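You operate a simulated robot arm through the tools that you are given. There is no shell and no other tool. Be economical: measure what you need, move in short steps, check, and stop when the job is done.

Carry out the task below with a simulated two-armed robot. There is one attempt and no reset: what you move stays moved.

## Task
Pick up the card tube from the middle of the bed top with one hand, pass it to the other hand and put it on the parts rack top.

The check looks at the end state, three seconds after you hand in, the way a careful person would. Anything else that was tipped, shoved, dropped, spilled or broken makes it a failure.

## Robot
Two 6-joint arms with two-finger grippers on one trunk, on a base that drives. Base frame: it is fixed to the floor where the robot stands at the start and does not move with it; the origin is under the middle of the robot, x ahead of it, y to its left, z up; the surface under the hand at the start is at about z = 950. Units: mm, degrees, N and s.
The left shoulder is at the start at [30, 178, 1038], the right one opposite. With the tool pointing down near the work surface each hand reaches from about 100 to 840 mm from the robot's upright axis, wherever it stands, measured 20 degrees to its own side. Places, roughly: parts rack top (80x16 cm) [4460, -1620, 900]. Payload 2.54 kg a hand.
The TCP of each hand is the grasp point between the finger pads, 30 mm short of the fingertips. In the tool frame z runs along the fingers and y along their closing line. The gripper opens to 116 mm. The gripper's body begins 95 mm behind the TCP.
Orientation is that of the tool frame in the base frame, as a unit quaternion [w, x, y, z]. With the fingers straight down and closing along the base's y, the tool's x points along the base's -x, its y along +y and its z along -z.

## Interface
- The arms move only by the tool drive_tool. It takes "left_motion", "right_motion" or both (then of equal length, played together; a hand with none holds still); each is a list of rows, each an object (a shift or turn left out is 0, a gripper value left out holds the last) with "travel": the shift along the tool's x, y, z in mm, a list of three; "rotation": the turn, a rotation vector about the tool's x, y, z in degrees, a list of three; "jaw": the gripper command, from -1 (fully open) to 1 (shut), values between in proportion. In form: [{"travel": [dx, dy, dz], "rotation": [rx, ry, rz], "jaw": jaw}, ...]. A call has 1 to 10 rows; each row is the pose to reach, as a shift and turn from the pose commanded when the call began, along the tool's axes at that moment. A row lasts 0.2 s, in which the tool goes at most 50 mm and 8.6 degrees; a call with a longer step from one row to the next is refused whole, and so is a gripper value outside its range. Where a pose cannot be reached the arm comes as near as it can. A force on the tool above 40 N (or 10 N above the force at the start of the call, whichever is more), or a blocked arm, ends the call early, and 0.2 s more pass. Each finger travels about 153 mm/s and halts on what it meets, pressing with about 29 N; the grip force reading is that of the motor and also rises with nothing between the fingers. The clock runs only during rows and for 0.2 s after the last one: add rows that repeat a pose to give the fingers time. It gives the time, the measured TCP pose, the force on the tool (base axes), the opening and the grip force at its end, in the units of the frame above (readings bear some noise), with the torque about the TCP (base axes, N m) and any sound that the robot's microphone picked up, and new pictures: "views" is both (left out), scene, wrist or none (wrist: the cameras of the hands that moved).
- Cameras (640 x 400 px; columns grow to the right, rows downward): "scene" is now at [42.3, 25.6, 1760.9]; the picture's right is [0.34, -0.94, 0.00], its down [-0.72, -0.26, -0.64] and it looks along [0.60, 0.22, -0.77] (base axes); focal length 282 px, centre (320, 200). "left" rides on the left gripper at [69, 15, -122] in its tool frame; the picture's right is [-0.21, 0.98, 0.00], its down [-0.83, -0.18, -0.53] and it looks along [-0.52, -0.11, 0.85] (tool axes); focal length 251 px, centre (320, 200). "right" rides on the right gripper at [69, -15, -122] in its tool frame; the picture's right is [0.21, 0.98, 0.00], its down [-0.83, 0.18, -0.53] and it looks along [-0.52, 0.11, 0.85] (tool axes); focal length 251 px, centre (320, 200). There is no depth. A picture from a camera that has moved, and an enlarged one, comes with that camera's place and axes in the base frame and with its lens.
- slide_trunk(by): slides the trunk up (or, below 0, down) by that many mm; the arms and the scene camera ride with it, the base frame stays. It gives what a move gives, with no picture.
- drive_base(legs): drives the robot by 1 to 6 legs, each [ahead, left, turn to the left] in mm, mm and degrees, along the robot's own axes; the way and the turn of a leg run together, so that a leg with both is an arc; at most 1500 mm and 180 degrees a leg. The arms and the cameras ride along, it lands a little off, and it stops where it bumps. It gives what a move gives, and a new picture of the scene camera.
- head_to(pan, tilt): turns the head with the scene camera to pan (to the left, within 143 degrees either way) and tilt (down, from -29 to 69), counted from straight ahead of the robot. It gives what a move gives, and a new picture of the scene camera.
- close_up(camera, box): a new picture of the part [left, top, right, bottom] of that camera's present view, enlarged. It takes no simulated time.
- close_job(): hands the job in; it is judged then, once.

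Go step by step. Nothing tells you exact positions but the pictures and the camera data: compare them with the known pose of the tool, close in by small moves and look again before you grip or let go. The budget is 120 turns and 260 pictures, counting those below and the enlarged ones. Unless the task says otherwise, let go and move clear before handing in, and close with one line.

The tools are called after "Call:" as name(argument=value, ...) on one line, values as JSON. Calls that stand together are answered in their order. drive_tool: Moves the arms, as the interface text tells. Its arguments: {"type":"object","properties":{"left_motion":{"type":"array"},"right_motion":{"type":"array"},"views":{"type":"string","enum":["both","scene","wrist","none"]}},"required":[]} The other tools are called the same way: slide_trunk (by) slides the trunk up or down; drive_base (legs) drives the base; head_to (pan, tilt) turns the head that bears the scene camera; close_up (camera, box) takes an enlarged picture of a part of a camera's view; close_job () hands the job in.

At the start:

```text
time: 0.0
left_tcp_pos: [495.8, 327.7, 1259.0]
left_tcp_rot: [0.0, 0.0, 1.0, 0.0]
left_force: [-0.1, -0.5, -0.8]
left_moment: [0.0, -0.04, -0.04]
left_grip_width: 115.9
left_gripper_force: 0.0
right_tcp_pos: [510.1, -148.5, 1183.7]
right_tcp_rot: [0.001, 0.0, 1.0, 0.001]
right_force: [0.2, 0.0, -0.6]
right_moment: [0.06, 0.04, 0.0]
right_grip_width: 115.9
right_gripper_force: 0.1
trunk travel left (down, up): [-250.0, 290.0]
robot x, y, heading: [-2.3, -0.8, 0.0]
head pan, tilt: [20.0, 50.0]
```

scene: 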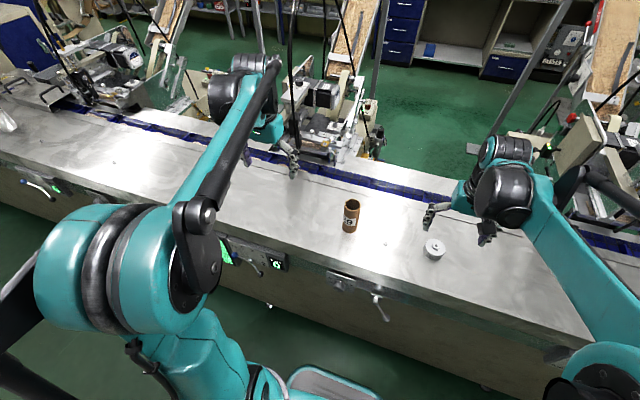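
right: 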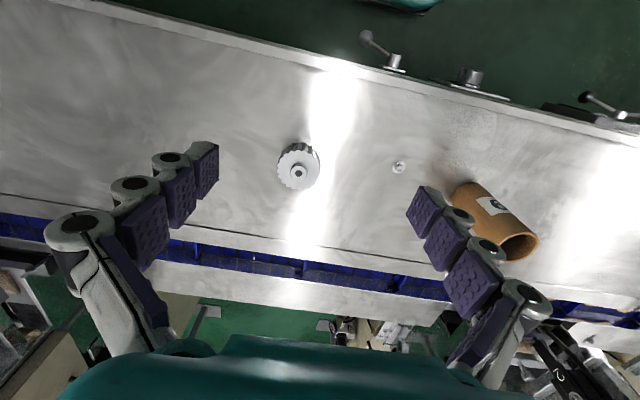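
left: 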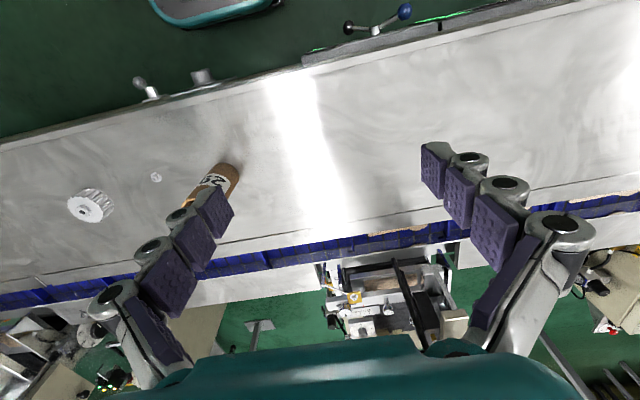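

The card tube stands upright on the bed at about (585, 115), roughly 85 mm tall, with a gear and a small screw to its right. I'll look closer to measure it before moving.

Call:
close_up(camera="scene", box=[290, 160, 470, 272])

Call:
close_up(camera="right", box=[380, 130, 580, 280])

```text
3.56 times, centred on (380, 216) of scene
camera zoom: at [42.3, 25.6, 1760.9], right [0.34, -0.94, 0.0], down [-0.72, -0.26, -0.64], along [0.6, 0.22, -0.77], focal length 1002 px, centre (107, 143)
```

zoom: 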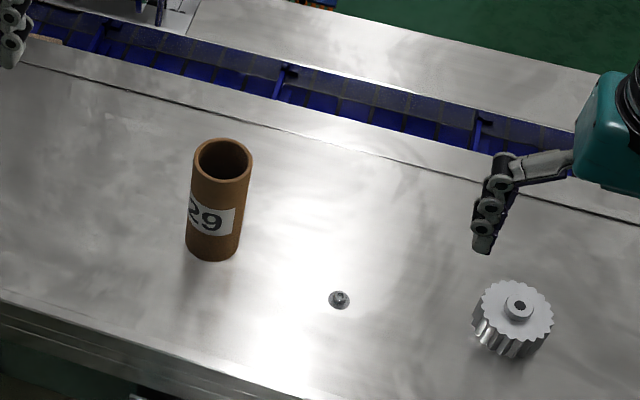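

```text
2.67 times, centred on (480, 205) of right
camera zoom: at [440.6, -164.7, 1305.5], right [-0.21, 0.98, 0.0], down [0.83, 0.18, 0.53], along [0.52, 0.11, -0.85], focal length 670 px, centre (-107, 187)
```

zoom: 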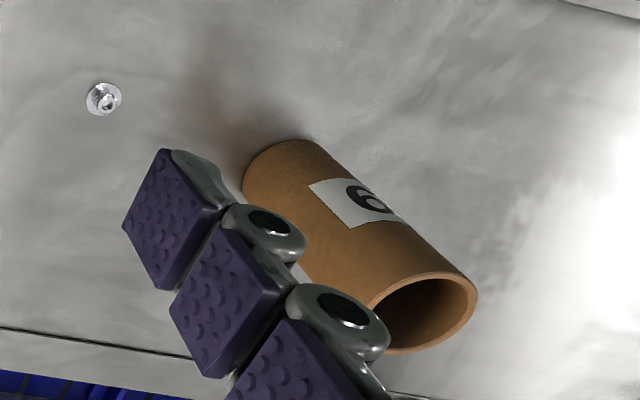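

The tube measures about 50 mm across and 125 mm tall, at about (592, 119). Next I look toward the rack to plan the route and which grip to end with.

Call:
head_to(pan=-20, tilt=15)

```text
time: 1.1
left_tcp_pos: [497.1, 327.1, 1258.5]
left_tcp_rot: [0.0, 0.0, 1.0, 0.0]
left_force: [0.0, -0.6, 1.1]
left_moment: [0.02, -0.04, 0.01]
left_grip_width: 116.0
left_gripper_force: 0.0
right_tcp_pos: [508.6, -149.2, 1185.0]
right_tcp_rot: [0.0, 0.0, 1.0, 0.0]
right_force: [0.0, -0.3, 0.1]
right_moment: [0.02, 0.02, 0.0]
right_grip_width: 116.0
right_gripper_force: 0.0
trunk travel left (down, up): [-250.0, 290.0]
robot x, y, heading: [-0.9, 1.6, 0.3]
head pan, tilt: [-20.0, 15.0]
camera scene: at [57.7, -32.6, 1814.5], right [-0.34, -0.94, 0.0], down [-0.24, 0.09, -0.97], along [0.91, -0.33, -0.26], focal length 282 px, centre (320, 200)
```

scene: 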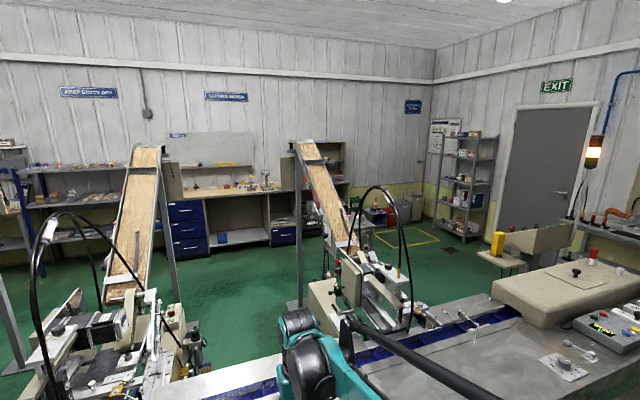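

Call:
close_up(camera="scene", box=[180, 100, 500, 300])

Call:
close_up(camera="scene", box=[270, 130, 390, 205])

Call:
head_to(pan=-80, tilt=25)

Call:
head_to(pan=60, tilt=25)

```text
2.00 times, centred on (340, 200) of scene
camera zoom: at [57.7, -32.6, 1814.5], right [-0.34, -0.94, 0.0], down [-0.24, 0.09, -0.97], along [0.91, -0.33, -0.26], focal length 564 px, centre (280, 200)
```

zoom: 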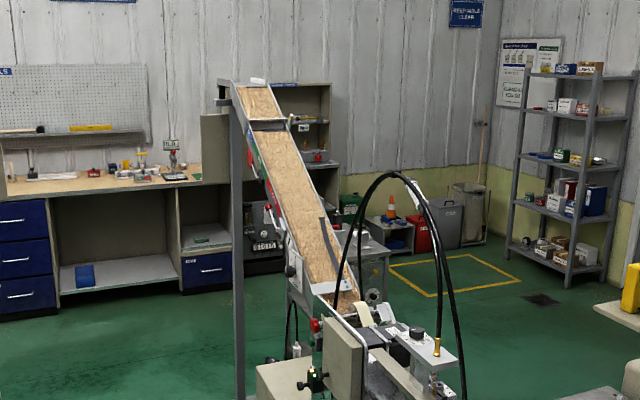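

```text
5.33 times, centred on (330, 168) of scene
camera zoom: at [57.7, -32.6, 1814.5], right [-0.34, -0.94, 0.0], down [-0.24, 0.09, -0.97], along [0.91, -0.33, -0.26], focal length 1503 px, centre (267, 373)
```

zoom: 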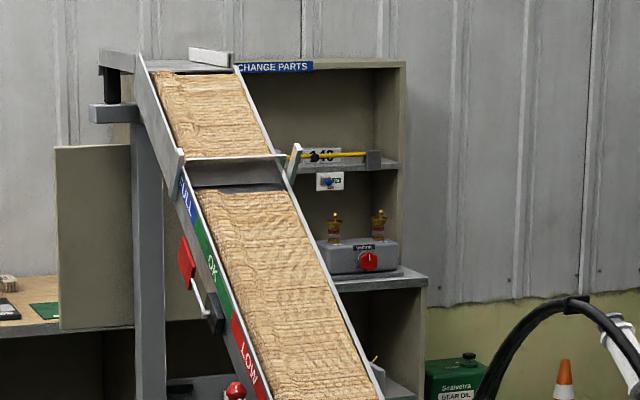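

```text
time: 2.4
left_tcp_pos: [496.2, 327.1, 1259.1]
left_tcp_rot: [0.001, 0.0, 1.0, 0.0]
left_force: [0.3, -0.5, -0.2]
left_moment: [0.0, -0.03, 0.02]
left_grip_width: 116.1
left_gripper_force: 0.1
right_tcp_pos: [510.3, -149.1, 1184.3]
right_tcp_rot: [0.0, -0.001, 1.0, -0.001]
right_force: [-0.3, -0.7, -0.3]
right_moment: [0.02, 0.01, -0.01]
right_grip_width: 115.9
right_gripper_force: 0.0
trunk travel left (down, up): [-250.0, 290.0]
robot x, y, heading: [-0.9, -1.0, 0.0]
head pan, tilt: [-80.0, 25.0]
camera scene: at [-14.0, -91.5, 1798.4], right [-0.98, -0.17, 0.0], down [-0.07, 0.42, -0.91], along [0.16, -0.89, -0.42], focal length 282 px, centre (320, 200)
```

scene: 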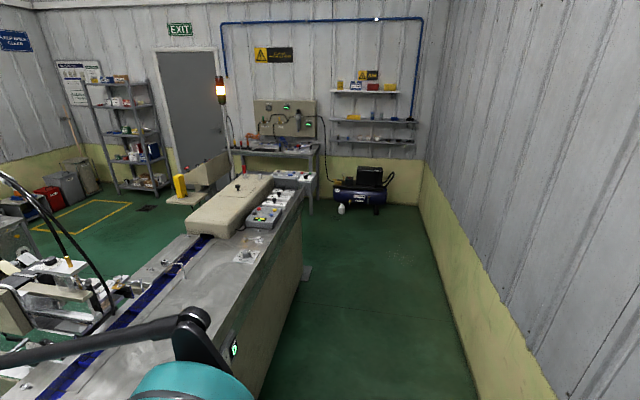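

```text
time: 4.6
left_tcp_pos: [497.1, 326.8, 1258.8]
left_tcp_rot: [0.0, 0.0, 1.0, 0.001]
left_force: [-0.5, -0.2, 0.5]
left_moment: [-0.02, -0.05, -0.02]
left_grip_width: 115.9
left_gripper_force: 0.1
right_tcp_pos: [509.5, -148.8, 1184.2]
right_tcp_rot: [0.0, -0.001, 1.0, 0.0]
right_force: [-0.2, -0.3, 0.1]
right_moment: [0.01, 0.0, -0.02]
right_grip_width: 115.6
right_gripper_force: 0.0
trunk travel left (down, up): [-250.0, 290.0]
robot x, y, heading: [2.6, -1.0, -0.1]
head pan, tilt: [60.0, 25.0]
camera scene: at [16.0, 79.0, 1798.4], right [0.87, -0.5, 0.0], down [-0.21, -0.37, -0.91], along [0.45, 0.78, -0.42], focal length 282 px, centre (320, 200)
```

scene: 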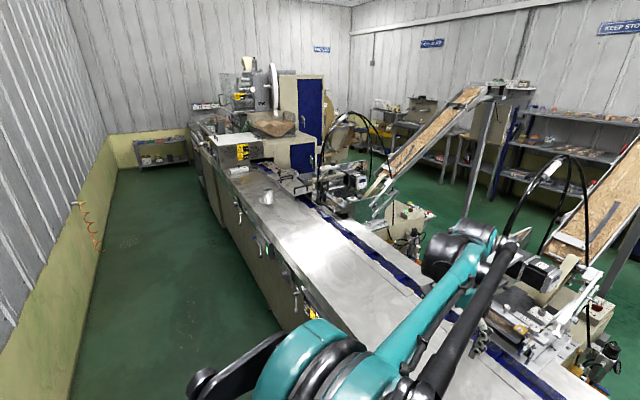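

The rack is a ledge at z≈900 with a small hutch over it, so a side-held, upright placement is best. I'll pick with the left hand from above, then let the right take the lower part from the side. First, the left hand goes above the tube.

Call:
head_to(pan=5, tilt=55)

Call:
drive_tool(left_motion=[{"travel": [-16, -35, 13], "jaw": -1}, {"travel": [-32, -70, 26]}, {"travel": [-48, -105, 39]}, {"travel": [-64, -140, 52]}, {"travel": [-80, -175, 65]}, {"travel": [-95, -208, 79]}, {"travel": [-95, -208, 79]}])

```text
time: 5.8
left_tcp_pos: [496.6, 327.2, 1258.8]
left_tcp_rot: [0.0, 0.0, 1.0, 0.0]
left_force: [0.8, -0.5, 1.1]
left_moment: [0.0, 0.02, -0.03]
left_grip_width: 116.1
left_gripper_force: 0.1
right_tcp_pos: [509.9, -148.5, 1183.8]
right_tcp_rot: [0.0, 0.0, 1.0, 0.0]
right_force: [-0.1, 0.3, 0.0]
right_moment: [0.02, 0.02, 0.03]
right_grip_width: 115.9
right_gripper_force: 0.1
trunk travel left (down, up): [-250.0, 290.0]
robot x, y, heading: [-1.2, 1.1, -0.0]
head pan, tilt: [5.0, 55.0]
camera scene: at [41.7, 5.6, 1754.4], right [0.09, -1.0, 0.0], down [-0.82, -0.07, -0.57], along [0.57, 0.05, -0.82], focal length 282 px, centre (320, 200)
```

scene: 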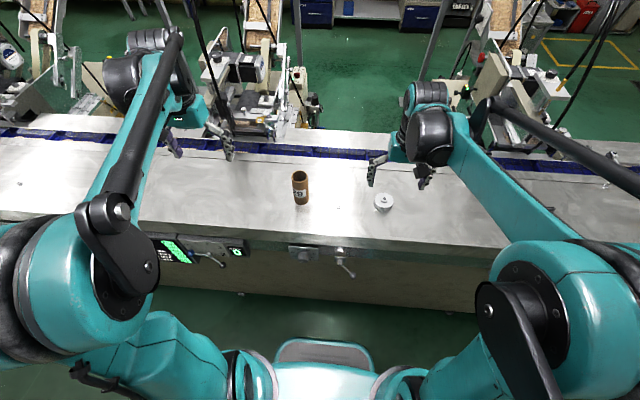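

```text
time: 7.4
left_tcp_pos: [591.6, 119.6, 1182.2]
left_tcp_rot: [0.0, 0.0, 1.0, 0.0]
left_force: [0.4, 0.3, 0.2]
left_moment: [0.0, -0.03, -0.01]
left_grip_width: 116.1
left_gripper_force: 0.1
right_tcp_pos: [509.0, -147.7, 1184.8]
right_tcp_rot: [0.0, 0.001, 1.0, 0.0]
right_force: [0.8, 0.3, 0.9]
right_moment: [-0.02, -0.03, 0.01]
right_grip_width: 116.1
right_gripper_force: 0.1
trunk travel left (down, up): [-250.0, 290.0]
robot x, y, heading: [0.5, 2.3, 0.2]
head pan, tilt: [5.0, 55.0]
camera scene: at [40.7, 6.5, 1754.4], right [0.09, -1.0, 0.0], down [-0.82, -0.07, -0.57], along [0.57, 0.05, -0.82], focal length 282 px, centre (320, 200)
camera left: at [521.8, 135.7, 1303.0], right [0.21, 0.98, 0.0], down [0.83, -0.18, 0.53], along [0.52, -0.11, -0.85], focal length 251 px, centre (320, 200)
```

scene: 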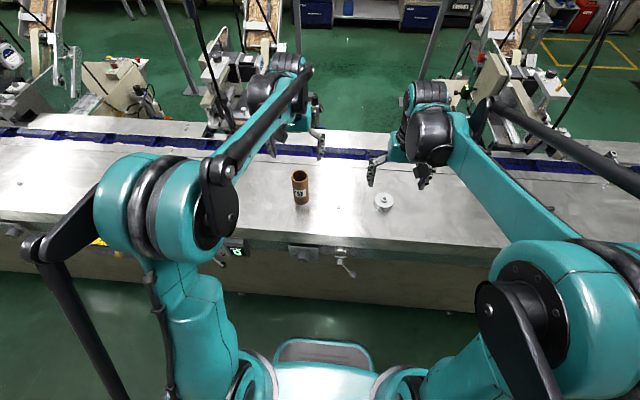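
left: 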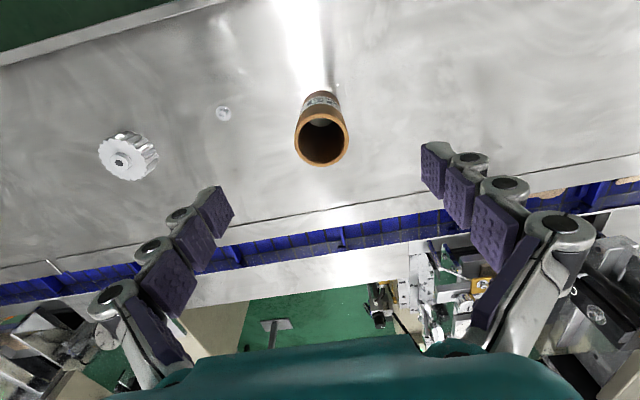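

The left camera puts the tube at about (594, 121), centred between the open fingers. I lower straight down around its upper part.

Call:
drive_tool(left_motion=[{"travel": [-1, 2, 30]}, {"travel": [-2, 2, 60]}, {"travel": [-2, 2, 90]}, {"travel": [-2, 2, 115]}, {"travel": [-2, 2, 132]}, {"travel": [-2, 2, 132]}])

```text
time: 8.8
left_tcp_pos: [593.3, 120.8, 1047.1]
left_tcp_rot: [0.0, 0.0, 1.0, 0.0]
left_force: [0.0, 0.4, -1.4]
left_moment: [0.0, 0.0, -0.04]
left_grip_width: 116.2
left_gripper_force: 0.1
right_tcp_pos: [510.2, -148.8, 1184.7]
right_tcp_rot: [-0.001, 0.0, 1.0, 0.0]
right_force: [0.1, 0.5, -0.2]
right_moment: [-0.01, -0.01, -0.01]
right_grip_width: 116.1
right_gripper_force: 0.0
trunk travel left (down, up): [-250.0, 290.0]
robot x, y, heading: [1.2, -2.4, -0.1]
head pan, tilt: [5.0, 55.0]
camera scene: at [41.5, 5.5, 1754.4], right [0.09, -1.0, 0.0], down [-0.82, -0.07, -0.57], along [0.57, 0.05, -0.82], focal length 282 px, centre (320, 200)
camera left: at [524.6, 136.1, 1170.1], right [0.21, 0.98, 0.0], down [0.83, -0.18, 0.53], along [0.52, -0.11, -0.85], focal length 251 px, centre (320, 200)
```

scene: 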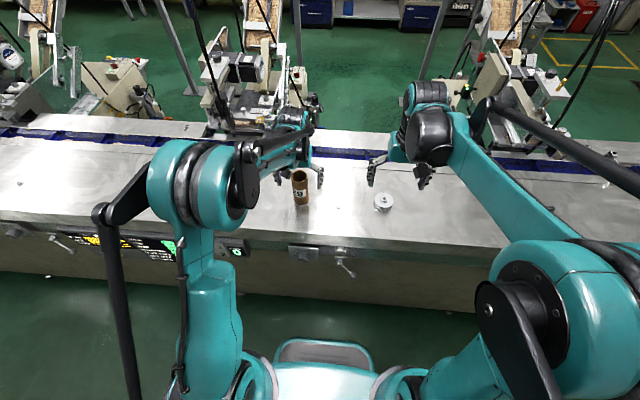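
left: 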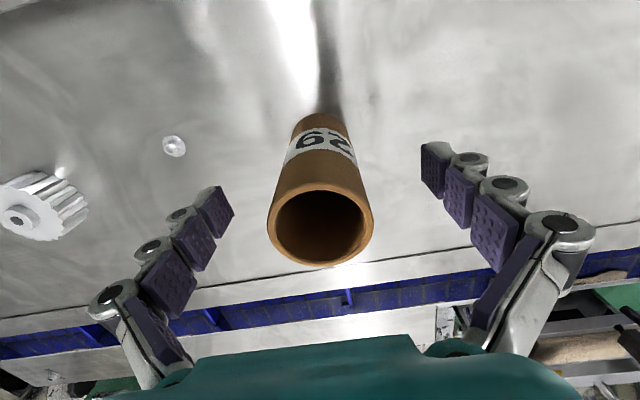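

Tube is centred within a few mm; I nudge 3 mm ahead and close the left gripper.

Call:
drive_tool(left_motion=[{"travel": [-3, 0, 0]}, {"travel": [-3, 0, 0], "jaw": 0.3}, {"travel": [-3, 0, 0], "jaw": 1}, {"travel": [-3, 0, 0]}, {"travel": [-3, 0, 0]}, {"travel": [-3, 0, 0]}], views="wrist")

```text
time: 10.2
left_tcp_pos: [596.8, 121.4, 1048.5]
left_tcp_rot: [0.001, 0.0, 1.0, -0.001]
left_force: [0.6, -0.3, 4.4]
left_moment: [0.03, -0.07, -0.01]
left_grip_width: 50.4
left_gripper_force: 29.3
right_tcp_pos: [509.5, -149.5, 1184.8]
right_tcp_rot: [0.0, 0.0, 1.0, -0.001]
right_force: [-0.4, -0.4, -0.6]
right_moment: [0.04, 0.01, 0.01]
right_grip_width: 116.1
right_gripper_force: 0.0
trunk travel left (down, up): [-250.0, 290.0]
robot x, y, heading: [1.1, -1.6, -0.1]
head pan, tilt: [5.0, 55.0]
camera left: at [527.6, 136.0, 1170.5], right [0.21, 0.98, 0.0], down [0.83, -0.18, 0.53], along [0.52, -0.11, -0.85], focal length 251 px, centre (320, 200)
```

left: 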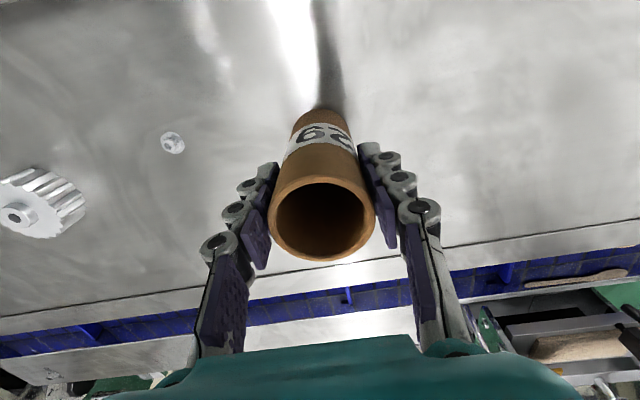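

Gripped at 50 mm width. Lifting and moving to a handover spot in front of the chest.

Call:
drive_tool(left_motion=[{"travel": [0, 0, -15]}, {"travel": [0, 0, -45]}, {"travel": [0, 0, -80]}, {"travel": [0, 0, -115]}, {"travel": [10, -8, -150]}, {"travel": [30, -20, -182]}, {"travel": [50, -40, -182]}, {"travel": [67, -60, -182]}, {"travel": [67, -71, -182]}, {"travel": [67, -71, -182]}])

```text
time: 12.4
left_tcp_pos: [529.1, 50.1, 1230.8]
left_tcp_rot: [-0.001, 0.0, 1.0, 0.0]
left_force: [0.6, -0.7, -0.8]
left_moment: [0.03, -0.01, 0.0]
left_grip_width: 50.8
left_gripper_force: 28.5
right_tcp_pos: [508.7, -148.7, 1183.2]
right_tcp_rot: [0.0, 0.0, 1.0, 0.0]
right_force: [-0.6, 0.5, 0.7]
right_moment: [-0.02, 0.0, 0.01]
right_grip_width: 116.0
right_gripper_force: 0.2
trunk travel left (down, up): [-250.0, 290.0]
robot x, y, heading: [-0.5, 0.7, 0.1]
head pan, tilt: [5.0, 55.0]
camera scene: at [41.2, 5.7, 1754.4], right [0.09, -1.0, 0.0], down [-0.82, -0.07, -0.57], along [0.57, 0.05, -0.82], focal length 282 px, centre (320, 200)
camera left: at [460.0, 65.3, 1353.1], right [0.21, 0.98, 0.0], down [0.83, -0.18, 0.53], along [0.52, -0.11, -0.85], focal length 251 px, centre (320, 200)
```

scene: 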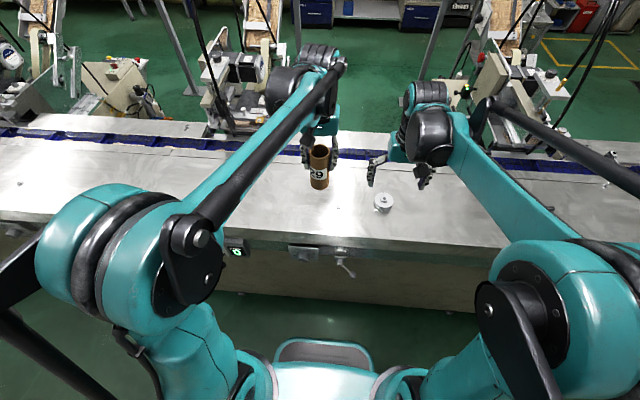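
left: 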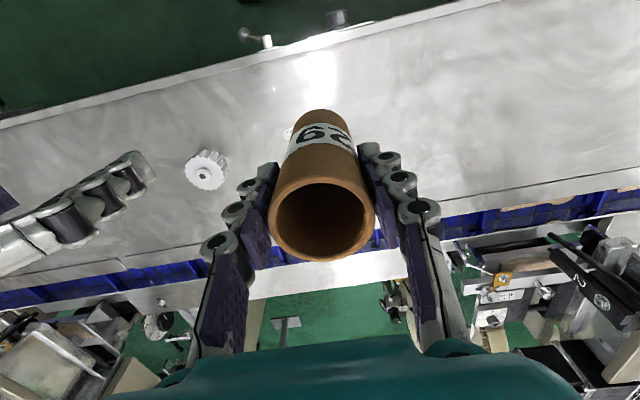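

Tube lifted and upright. Now I turn the right hand so its fingers point forward-left and 25° down, at a safe distance from the left hand.

Call:
drive_tool(right_motion=[{"travel": [10, -10, 0], "rotation": [-3.08, -5.34, -4.84]}, {"travel": [20, -20, 0], "rotation": [-6.16, -10.67, -9.67]}, {"travel": [30, -30, 0], "rotation": [-9.25, -16.0, -14.51]}, {"travel": [30, -30, 0], "rotation": [-12.33, -21.35, -19.35]}, {"travel": [30, -30, 0], "rotation": [-15.41, -26.68, -24.18]}, {"travel": [30, -30, 0], "rotation": [-18.49, -32.02, -29.02]}, {"travel": [30, -30, 0], "rotation": [-21.57, -37.35, -33.85]}, {"travel": [30, -30, 0], "rotation": [-24.65, -42.69, -38.69]}, {"travel": [30, -30, 0], "rotation": [-27.74, -48.03, -43.53]}, {"travel": [30, -30, 0], "rotation": [-30.82, -53.36, -48.36]}], views="scene")

Call:
drive_tool(right_motion=[{"rotation": [-3.08, -5.34, -4.84]}, {"rotation": [-3.08, -5.34, -4.84]}])

```text
time: 14.6
left_tcp_pos: [529.7, 49.4, 1229.1]
left_tcp_rot: [0.001, 0.0, 1.0, 0.0]
left_force: [0.0, -0.3, -1.1]
left_moment: [0.03, 0.01, -0.01]
left_grip_width: 50.5
left_gripper_force: 28.8
right_tcp_pos: [480.0, -180.1, 1183.3]
right_tcp_rot: [0.431, -0.39, 0.775, 0.249]
right_force: [-0.3, -1.1, -0.1]
right_moment: [0.0, 0.01, 0.0]
right_grip_width: 115.9
right_gripper_force: 0.2
trunk travel left (down, up): [-250.0, 290.0]
robot x, y, heading: [-1.3, -3.0, 0.1]
head pan, tilt: [5.0, 55.0]
camera scene: at [42.7, 4.4, 1754.3], right [0.09, -1.0, 0.0], down [-0.82, -0.07, -0.57], along [0.57, 0.05, -0.82], focal length 282 px, centre (320, 200)
```

scene: 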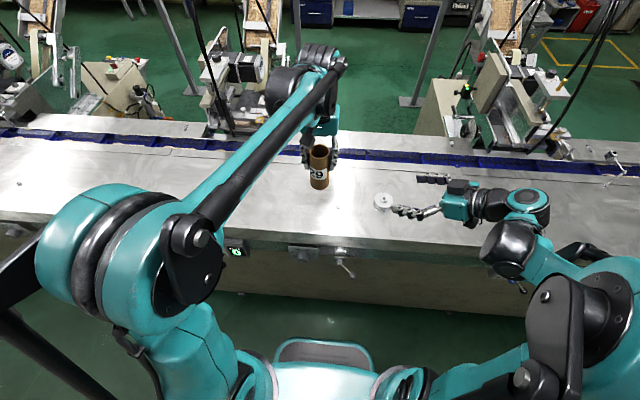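

```text
time: 15.2
left_tcp_pos: [528.6, 50.7, 1230.1]
left_tcp_rot: [0.0, 0.0, 1.0, 0.0]
left_force: [-0.6, 1.0, -0.4]
left_moment: [0.01, -0.02, 0.0]
left_grip_width: 50.6
left_gripper_force: 28.5
right_tcp_pos: [479.1, -177.6, 1184.8]
right_tcp_rot: [0.466, -0.422, 0.73, 0.268]
right_force: [-0.6, 0.4, 0.0]
right_moment: [-0.04, -0.01, -0.02]
right_grip_width: 115.9
right_gripper_force: 0.2
trunk travel left (down, up): [-250.0, 290.0]
robot x, y, heading: [-2.5, -0.1, -0.1]
head pan, tilt: [5.0, 55.0]
camera scene: at [40.5, 6.6, 1754.4], right [0.09, -1.0, 0.0], down [-0.82, -0.07, -0.57], along [0.57, 0.05, -0.82], focal length 282 px, centre (320, 200)
camera right: at [422.1, -307.5, 1173.1], right [-0.89, 0.41, -0.2], down [-0.23, -0.03, 0.97], along [0.39, 0.91, 0.12], focal length 251 px, centre (320, 200)
```

scene: 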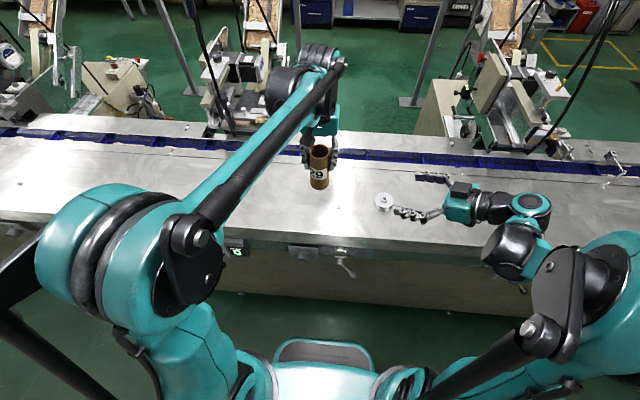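
right: 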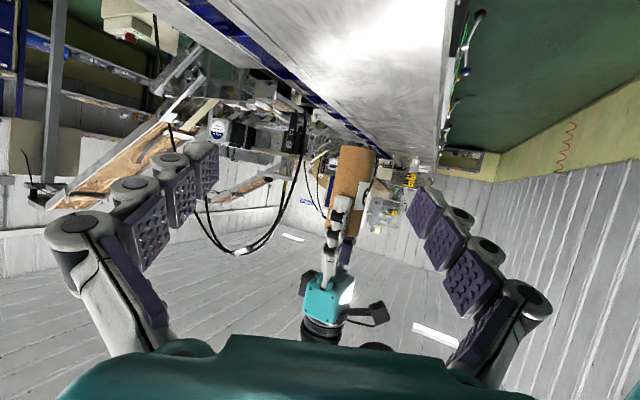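

Orientation is right. I bring the right hand to a pre-grasp 100 mm short of the lower tube along its approach line.

Call:
drive_tool(right_motion=[{"travel": [-16, 14, 22]}, {"travel": [-32, 28, 43.5]}, {"travel": [-48, 42, 65]}, {"travel": [-64, 56, 87]}, {"travel": [-80.5, 70.5, 108.8]}, {"travel": [-80.5, 70.5, 108.8]}])

Call:
close_up(camera="scene", box=[260, 100, 460, 225])

```text
time: 16.6
left_tcp_pos: [529.9, 50.5, 1231.1]
left_tcp_rot: [0.001, 0.0, 1.0, 0.0]
left_force: [-1.0, -0.1, -0.9]
left_moment: [0.01, 0.0, -0.01]
left_grip_width: 50.5
left_gripper_force: 28.7
right_tcp_pos: [484.5, -28.2, 1211.1]
right_tcp_rot: [0.465, -0.422, 0.731, 0.269]
right_force: [0.0, 0.0, 0.8]
right_moment: [0.01, 0.0, -0.01]
right_grip_width: 115.8
right_gripper_force: 0.0
trunk travel left (down, up): [-250.0, 290.0]
robot x, y, heading: [-0.4, 1.5, -0.1]
head pan, tilt: [5.0, 55.0]
camera scene: at [41.9, 4.8, 1754.3], right [0.09, -1.0, 0.0], down [-0.82, -0.07, -0.57], along [0.57, 0.05, -0.82], focal length 282 px, centre (320, 200)
camera right: at [428.5, -158.5, 1199.9], right [-0.89, 0.41, -0.19], down [-0.22, -0.03, 0.97], along [0.39, 0.91, 0.12], focal length 251 px, centre (320, 200)
```

scene: 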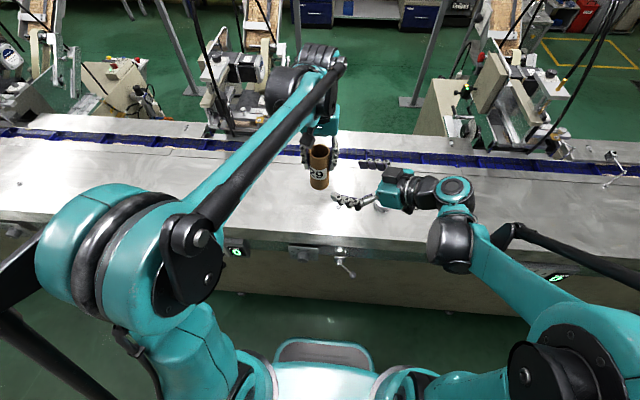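
right: 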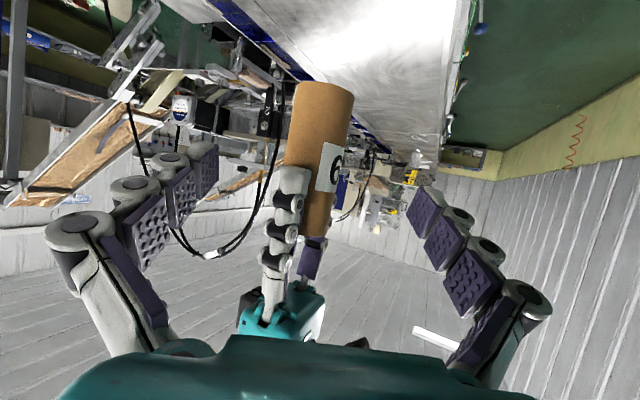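

```text
3.20 times, centred on (360, 162) of scene
camera zoom: at [41.9, 4.8, 1754.3], right [0.09, -1.0, 0.0], down [-0.82, -0.07, -0.57], along [0.57, 0.05, -0.82], focal length 902 px, centre (192, 320)
```

zoom: 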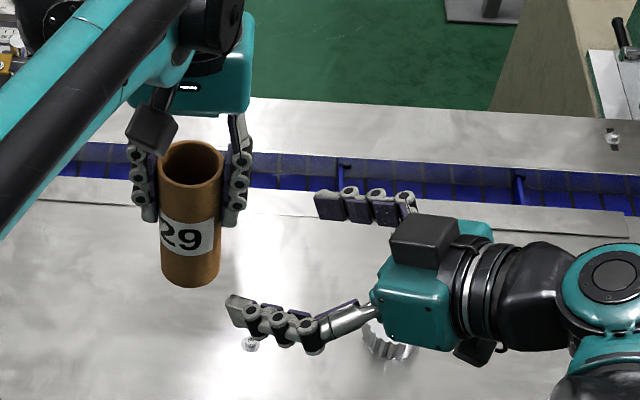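

The picture agrees: tube bottom at z≈1135, axis aligned with the right gripper's mid-plane. Advancing 100 mm.

Call:
drive_tool(right_motion=[{"travel": [0, 0, 25]}, {"travel": [0, 0, 50]}, {"travel": [0, 0, 75]}, {"travel": [0, 0, 100]}, {"travel": [0, 0, 100]}])

Call:
close_up(camera="scene", box=[260, 100, 460, 225])

```text
time: 17.8
left_tcp_pos: [528.6, 50.6, 1231.3]
left_tcp_rot: [0.0, 0.0, 1.0, -0.001]
left_force: [-0.6, 0.3, -0.7]
left_moment: [0.01, -0.03, 0.0]
left_grip_width: 50.5
left_gripper_force: 29.2
right_tcp_pos: [529.5, 50.0, 1167.6]
right_tcp_rot: [0.465, -0.422, 0.73, 0.269]
right_force: [0.2, 0.0, 0.7]
right_moment: [-0.01, 0.01, -0.05]
right_grip_width: 116.1
right_gripper_force: 0.0
trunk travel left (down, up): [-250.0, 290.0]
robot x, y, heading: [-2.1, -3.4, 0.1]
head pan, tilt: [5.0, 55.0]
camera scene: at [40.9, 5.0, 1754.4], right [0.09, -1.0, 0.0], down [-0.82, -0.07, -0.57], along [0.57, 0.05, -0.82], focal length 282 px, centre (320, 200)
camera right: at [472.7, -79.5, 1156.6], right [-0.89, 0.41, -0.19], down [-0.22, -0.03, 0.97], along [0.39, 0.91, 0.12], focal length 251 px, centre (320, 200)
```

scene: 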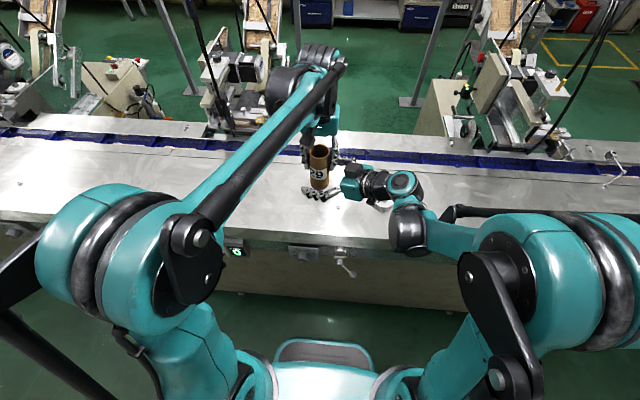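
right: 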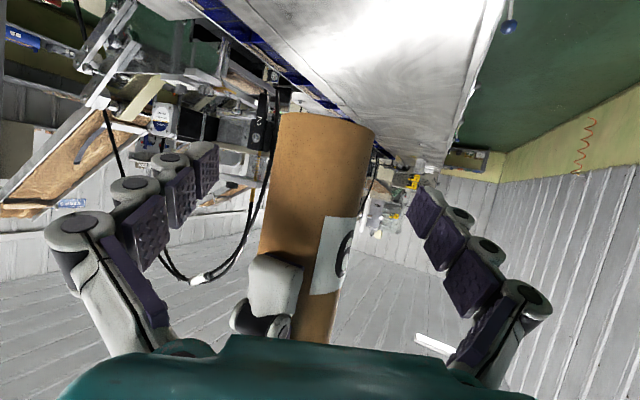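

```text
3.20 times, centred on (360, 162) of scene
camera zoom: at [40.9, 5.0, 1754.4], right [0.09, -1.0, 0.0], down [-0.82, -0.07, -0.57], along [0.57, 0.05, -0.82], focal length 902 px, centre (192, 320)
```

zoom: 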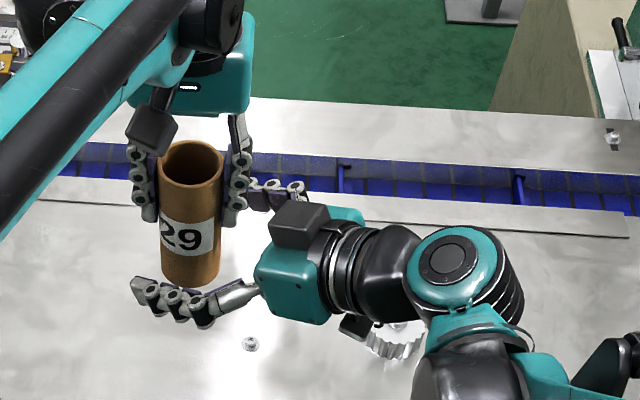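

Well placed around the lower tube. Closing the right gripper while the left still holds.

Call:
drive_tool(right_motion=[{"jaw": -0.3}, {"jaw": 0.1}, {"jaw": 0.5}, {"jaw": 1}, {"jaw": 1}, {"jaw": 1}], views="wrist")

Call:
close_up(camera="scene", box=[260, 100, 460, 225])

```text
time: 19.2
left_tcp_pos: [529.2, 50.4, 1230.7]
left_tcp_rot: [0.0, 0.0, 1.0, 0.001]
left_force: [-14.7, 12.5, -1.2]
left_moment: [0.57, 0.77, 0.13]
left_grip_width: 50.5
left_gripper_force: 29.4
right_tcp_pos: [531.1, 48.8, 1168.3]
right_tcp_rot: [0.466, -0.421, 0.731, 0.268]
right_force: [16.1, -12.8, 1.3]
right_moment: [0.24, 0.22, -0.1]
right_grip_width: 49.7
right_gripper_force: 29.2
trunk travel left (down, up): [-250.0, 290.0]
robot x, y, heading: [-1.8, 1.3, -0.1]
head pan, tilt: [5.0, 55.0]
camera right: at [473.8, -79.9, 1156.6], right [-0.89, 0.41, -0.19], down [-0.23, -0.03, 0.97], along [0.4, 0.91, 0.12], focal length 251 px, centre (320, 200)
```

right: 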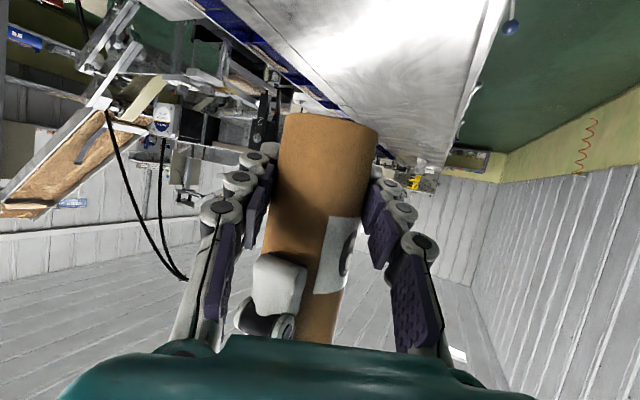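

```text
3.20 times, centred on (360, 162) of scene
camera zoom: at [41.7, 5.5, 1754.4], right [0.09, -1.0, 0.0], down [-0.82, -0.07, -0.57], along [0.57, 0.05, -0.82], focal length 902 px, centre (192, 320)
```

zoom: 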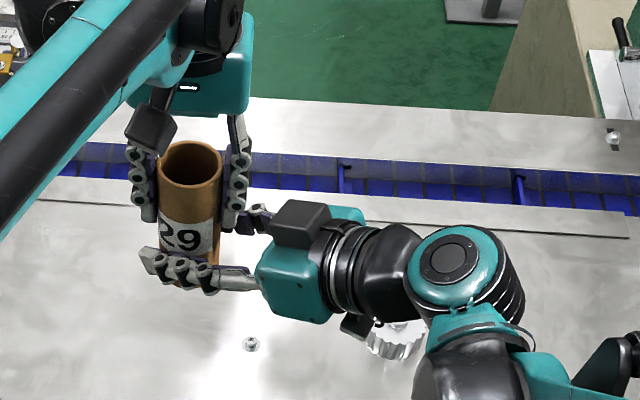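

Both hands hold the tube, with about 20 N of side load from a small mis-centre. I relieve it by shifting the right hand 2 mm.

Call:
drive_tool(right_motion=[{"travel": [0, -1, 0]}, {"travel": [0, -2, 0]}, {"travel": [0, -2, 0]}], views="none")

```text
time: 20.0
left_tcp_pos: [529.1, 50.8, 1230.3]
left_tcp_rot: [0.0, -0.001, 1.0, 0.001]
left_force: [-7.6, 10.6, 0.4]
left_moment: [0.49, 0.4, 0.07]
left_grip_width: 50.5
left_gripper_force: 28.9
right_tcp_pos: [530.5, 48.9, 1168.0]
right_tcp_rot: [0.465, -0.422, 0.73, 0.27]
right_force: [7.6, -12.3, -0.3]
right_moment: [0.24, 0.04, -0.11]
right_grip_width: 50.1
right_gripper_force: 29.1
trunk travel left (down, up): [-250.0, 290.0]
robot x, y, heading: [1.8, -0.9, 0.0]
head pan, tilt: [5.0, 55.0]
```

Call:
drive_tool(right_motion=[{"travel": [0.3, -0.8, -0.5]}, {"travel": [0.5, -1.6, -1]}, {"travel": [0.5, -1.6, -1]}], views="none")

```text
time: 20.8
left_tcp_pos: [530.6, 50.4, 1231.5]
left_tcp_rot: [0.001, 0.0, 1.0, -0.001]
left_force: [1.0, -1.0, 1.6]
left_moment: [-0.08, -0.18, -0.03]
left_grip_width: 50.5
left_gripper_force: 29.0
right_tcp_pos: [531.7, 47.4, 1168.0]
right_tcp_rot: [0.465, -0.422, 0.73, 0.27]
right_force: [-1.1, 2.1, -2.4]
right_moment: [-0.07, 0.07, 0.05]
right_grip_width: 49.6
right_gripper_force: 29.0
trunk travel left (down, up): [-250.0, 290.0]
robot x, y, heading: [-0.1, -1.0, 0.2]
head pan, tilt: [5.0, 55.0]
```

Load is now nil. Opening the left only slightly (its finger has the right hand's finger below), then lifting it straight up off the tube.

Call:
drive_tool(left_motion=[{"jaw": 0.1}, {"jaw": 0.0}, {"jaw": 0.0}], views="scene")

Call:
close_up(camera="scene", box=[260, 100, 460, 225])

```text
time: 21.6
left_tcp_pos: [529.5, 49.7, 1230.5]
left_tcp_rot: [0.0, 0.0, 1.0, 0.0]
left_force: [0.2, 0.3, -0.5]
left_moment: [0.05, -0.01, 0.04]
left_grip_width: 57.9
left_gripper_force: 0.1
right_tcp_pos: [532.4, 45.7, 1169.6]
right_tcp_rot: [0.466, -0.421, 0.73, 0.269]
right_force: [-0.4, -1.0, 0.3]
right_moment: [-0.04, -0.01, 0.0]
right_grip_width: 50.0
right_gripper_force: 28.8
trunk travel left (down, up): [-250.0, 290.0]
robot x, y, heading: [-2.9, -2.0, 0.2]
head pan, tilt: [5.0, 55.0]
camera scene: at [41.8, 5.5, 1754.4], right [0.09, -1.0, 0.0], down [-0.82, -0.07, -0.57], along [0.57, 0.05, -0.82], focal length 282 px, centre (320, 200)
```

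scene: 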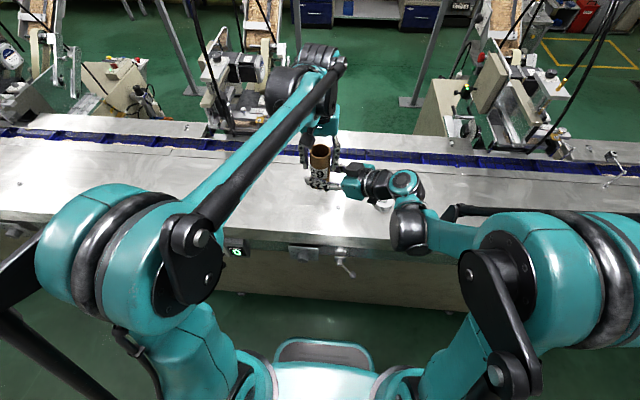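

```text
3.20 times, centred on (360, 162) of scene
camera zoom: at [41.8, 5.5, 1754.4], right [0.09, -1.0, 0.0], down [-0.82, -0.07, -0.57], along [0.57, 0.05, -0.82], focal length 902 px, centre (192, 320)
```

zoom: 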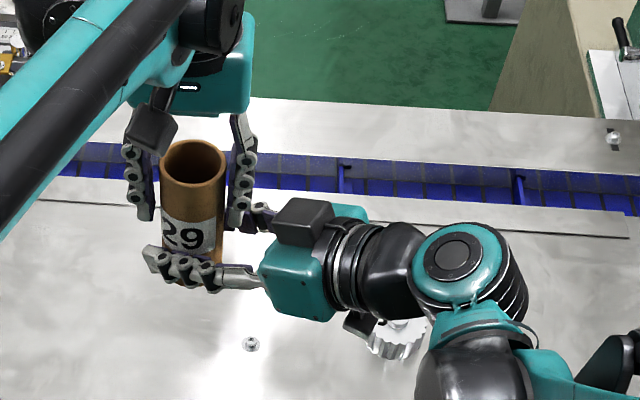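

The tube sits a few mm toward the left hand's right finger; I centre the left on it and lift it clear.

Call:
drive_tool(left_motion=[{"travel": [-2, -3.5, 0]}, {"travel": [-2, -3.5, -10]}, {"travel": [-2, -3.5, -35]}, {"travel": [-2, -3.5, -65]}, {"travel": [-2, -3.5, -100]}, {"travel": [-2, 30, -130]}, {"travel": [-2, 70, -130]}, {"travel": [-2, 110, -130]}, {"travel": [-2, 150, -130]}, {"travel": [-2, 150, -130]}], views="scene")

Call:
close_up(camera="scene", box=[240, 80, 460, 225])

```text
time: 23.8
left_tcp_pos: [533.2, 201.1, 1361.2]
left_tcp_rot: [0.0, 0.001, 1.0, 0.0]
left_force: [-0.2, -1.7, 0.2]
left_moment: [0.06, -0.01, 0.02]
left_grip_width: 57.9
left_gripper_force: 0.0
right_tcp_pos: [532.3, 45.9, 1168.6]
right_tcp_rot: [0.465, -0.422, 0.731, 0.269]
right_force: [-0.1, -0.3, -0.3]
right_moment: [0.02, 0.0, 0.01]
right_grip_width: 49.5
right_gripper_force: 28.9
trunk travel left (down, up): [-250.0, 290.0]
robot x, y, heading: [-3.4, -0.3, -0.2]
head pan, tilt: [5.0, 55.0]
camera scene: at [41.7, 4.2, 1754.4], right [0.09, -1.0, 0.0], down [-0.82, -0.07, -0.57], along [0.57, 0.05, -0.82], focal length 282 px, centre (320, 200)
```

scene: 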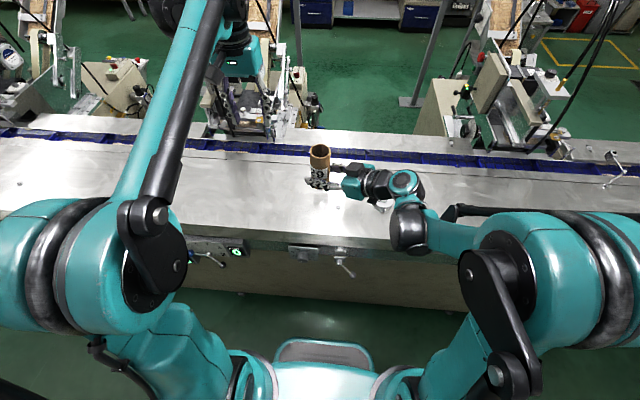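

```text
2.76 times, centred on (350, 152) of scene
camera zoom: at [41.7, 4.2, 1754.4], right [0.09, -1.0, 0.0], down [-0.82, -0.07, -0.57], along [0.57, 0.05, -0.82], focal length 778 px, centre (237, 331)
```

zoom: 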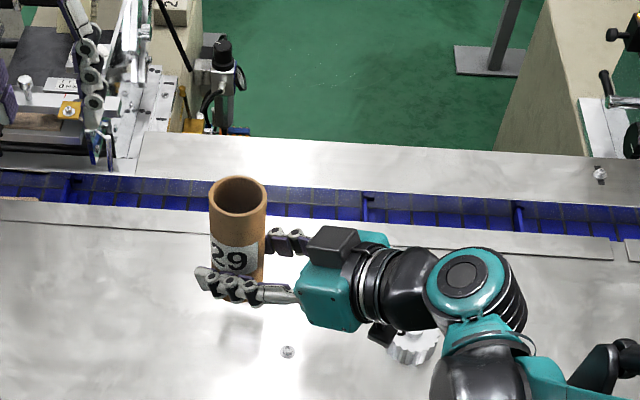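

Handover done: the right hand alone holds the tube upright. I now draw the right hand back and yaw it to point straight ahead (still 25° down) for travel and placing.

Call:
drive_tool(right_motion=[{"travel": [-2.3, -3.7, -25.2], "rotation": [6.8, 0, 3.18]}, {"travel": [-4.6, -7.3, -50.4], "rotation": [13.6, 0, 6.35]}, {"travel": [-6.9, -11, -75.6], "rotation": [20.4, 0, 9.53]}, {"travel": [-9.3, -14.7, -100.8], "rotation": [27.2, 0, 12.7]}, {"travel": [-11.6, -18.3, -126], "rotation": [34, 0, 15.9]}, {"travel": [-13.9, -22, -151], "rotation": [40.8, 0, 19.05]}, {"travel": [-16.2, -25.6, -176], "rotation": [47.6, 0, 22.2]}, {"travel": [-18.5, -29.3, -201.5], "rotation": [54.4, 0, 25.4]}, {"travel": [-18.5, -29.3, -201.5], "rotation": [54.4, 0, 25.4]}])

```text
time: 25.8
left_tcp_pos: [535.2, 200.5, 1359.9]
left_tcp_rot: [0.0, 0.0, 1.0, 0.0]
left_force: [0.5, 0.3, 0.1]
left_moment: [-0.02, 0.03, 0.0]
left_grip_width: 58.0
left_gripper_force: 0.0
right_tcp_pos: [471.5, -119.1, 1270.6]
right_tcp_rot: [0.537, 0.0, 0.844, 0.0]
right_force: [0.8, 0.6, -0.6]
right_moment: [0.02, 0.01, -0.01]
right_grip_width: 49.6
right_gripper_force: 28.6
trunk travel left (down, up): [-250.0, 290.0]
robot x, y, heading: [2.0, -3.1, 0.1]
head pan, tilt: [5.0, 55.0]
camera scene: at [42.3, 5.7, 1754.3], right [0.09, -1.0, 0.0], down [-0.82, -0.07, -0.57], along [0.57, 0.05, -0.82], focal length 282 px, centre (320, 200)
camera right: at [331.0, -134.1, 1259.2], right [-0.09, 0.98, -0.19], down [-0.13, 0.18, 0.97], along [0.99, 0.11, 0.11], focal length 251 px, centre (320, 200)
```

scene: 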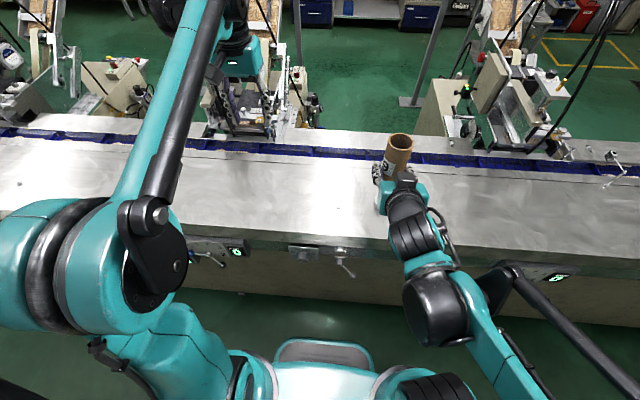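
right: 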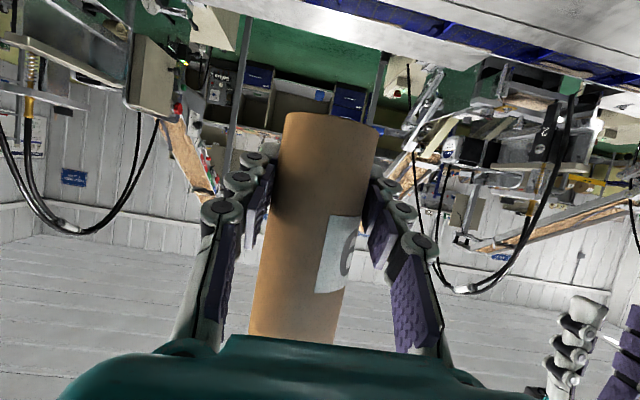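

Tube held firmly and upright. I tuck the left arm back, then back away from the bed and look along the aisle to the right before driving around the bed's end.

Call:
drive_tool(left_motion=[{"travel": [35, 0, 0]}, {"travel": [70, 0, 0]}, {"travel": [105, 0, 0]}, {"travel": [140, 0, 0]}, {"travel": [140, 0, 0]}], views="none")

Call:
head_to(pan=-75, tilt=35)

Call:
drive_base(legs=[[-180, 0, 0]])

```text
time: 27.0
left_tcp_pos: [393.3, 200.5, 1358.8]
left_tcp_rot: [-0.001, 0.0, 1.0, -0.001]
left_force: [-0.6, -0.5, -0.3]
left_moment: [-0.02, 0.06, -0.02]
left_grip_width: 57.7
left_gripper_force: 0.0
right_tcp_pos: [471.3, -119.4, 1270.6]
right_tcp_rot: [0.536, 0.001, 0.844, 0.0]
right_force: [-0.3, 0.1, -0.4]
right_moment: [0.01, 0.02, -0.01]
right_grip_width: 49.8
right_gripper_force: 29.0
trunk travel left (down, up): [-250.0, 290.0]
robot x, y, heading: [1.4, 1.9, -0.1]
head pan, tilt: [5.0, 55.0]
```

```text
time: 28.6
left_tcp_pos: [392.6, 199.8, 1358.7]
left_tcp_rot: [0.0, 0.0, 1.0, -0.001]
left_force: [0.0, 0.1, -0.4]
left_moment: [-0.01, 0.01, 0.01]
left_grip_width: 58.1
left_gripper_force: 0.0
right_tcp_pos: [470.4, -119.1, 1270.6]
right_tcp_rot: [0.537, 0.001, 0.844, 0.0]
right_force: [0.2, -0.2, -0.1]
right_moment: [0.0, -0.03, 0.07]
right_grip_width: 49.5
right_gripper_force: 28.9
trunk travel left (down, up): [-250.0, 290.0]
robot x, y, heading: [-0.9, 3.0, 0.1]
head pan, tilt: [-75.0, 35.0]
camera scene: at [-7.4, -85.8, 1782.6], right [-0.97, -0.26, 0.0], down [-0.15, 0.55, -0.82], along [0.21, -0.79, -0.57], focal length 282 px, centre (320, 200)
```

scene: 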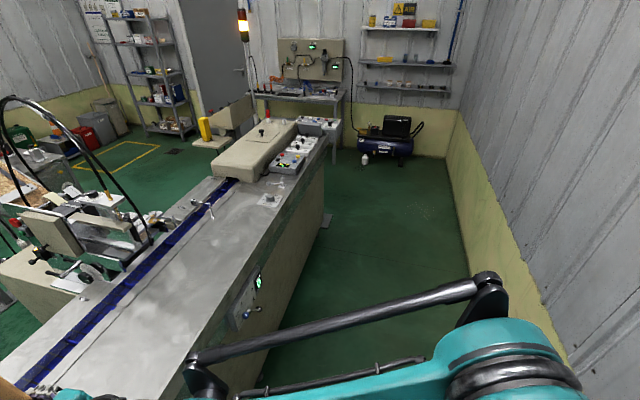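

```text
time: 30.1
left_tcp_pos: [212.0, 200.9, 1359.2]
left_tcp_rot: [0.001, 0.0, 1.0, -0.001]
left_force: [0.8, 0.3, 1.2]
left_moment: [0.0, -0.06, 0.01]
left_grip_width: 57.9
left_gripper_force: 0.1
right_tcp_pos: [289.8, -117.3, 1271.2]
right_tcp_rot: [0.537, 0.0, 0.844, 0.0]
right_force: [-0.3, 0.3, -0.8]
right_moment: [0.01, 0.01, 0.0]
right_grip_width: 49.8
right_gripper_force: 28.5
trunk travel left (down, up): [-250.0, 290.0]
robot x, y, heading: [-178.9, -2.8, -0.2]
head pan, tilt: [-75.0, 35.0]
camera scene: at [-188.3, -85.8, 1782.6], right [-0.97, -0.26, 0.0], down [-0.15, 0.55, -0.82], along [0.21, -0.79, -0.57], focal length 282 px, centre (320, 200)
```

scene: 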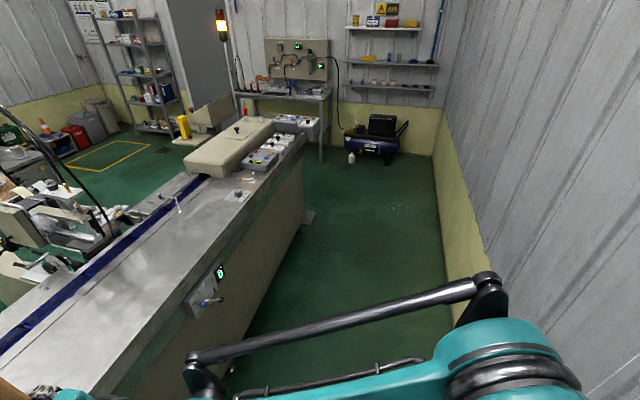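

The aisle is clear: bed end is at y≈-2230, bench front at y≈-3400. I strafe right along the aisle with heading kept.

Call:
drive_base(legs=[[0, -1400, 0]])

```text
time: 37.0
left_tcp_pos: [204.4, -1184.5, 1359.3]
left_tcp_rot: [0.0, 0.009, 1.0, 0.0]
left_force: [-1.2, 0.5, -0.6]
left_moment: [-0.02, 0.02, -0.01]
left_grip_width: 58.2
left_gripper_force: 0.1
right_tcp_pos: [276.3, -1504.4, 1270.0]
right_tcp_rot: [0.538, 0.008, 0.843, -0.004]
right_force: [-1.1, 0.2, -1.2]
right_moment: [-0.01, -0.02, 0.02]
right_grip_width: 49.5
right_gripper_force: 29.2
trunk travel left (down, up): [-250.0, 290.0]
robot x, y, heading: [-192.4, -1380.2, -0.9]
head pan, tilt: [-75.0, 35.0]
camera scene: at [-200.0, -1464.1, 1782.6], right [-0.97, -0.24, 0.0], down [-0.14, 0.56, -0.82], along [0.2, -0.79, -0.57], focal length 282 px, centre (320, 200)
```

scene: 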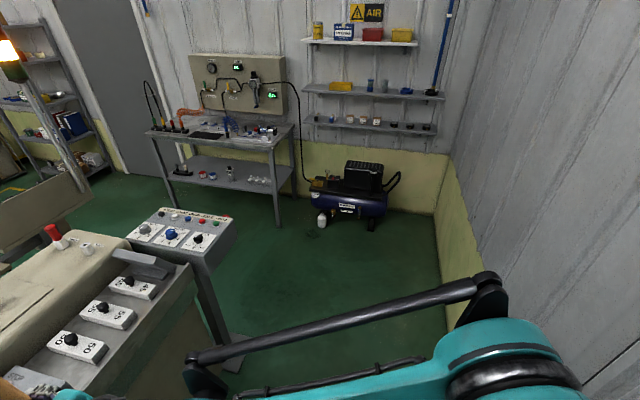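

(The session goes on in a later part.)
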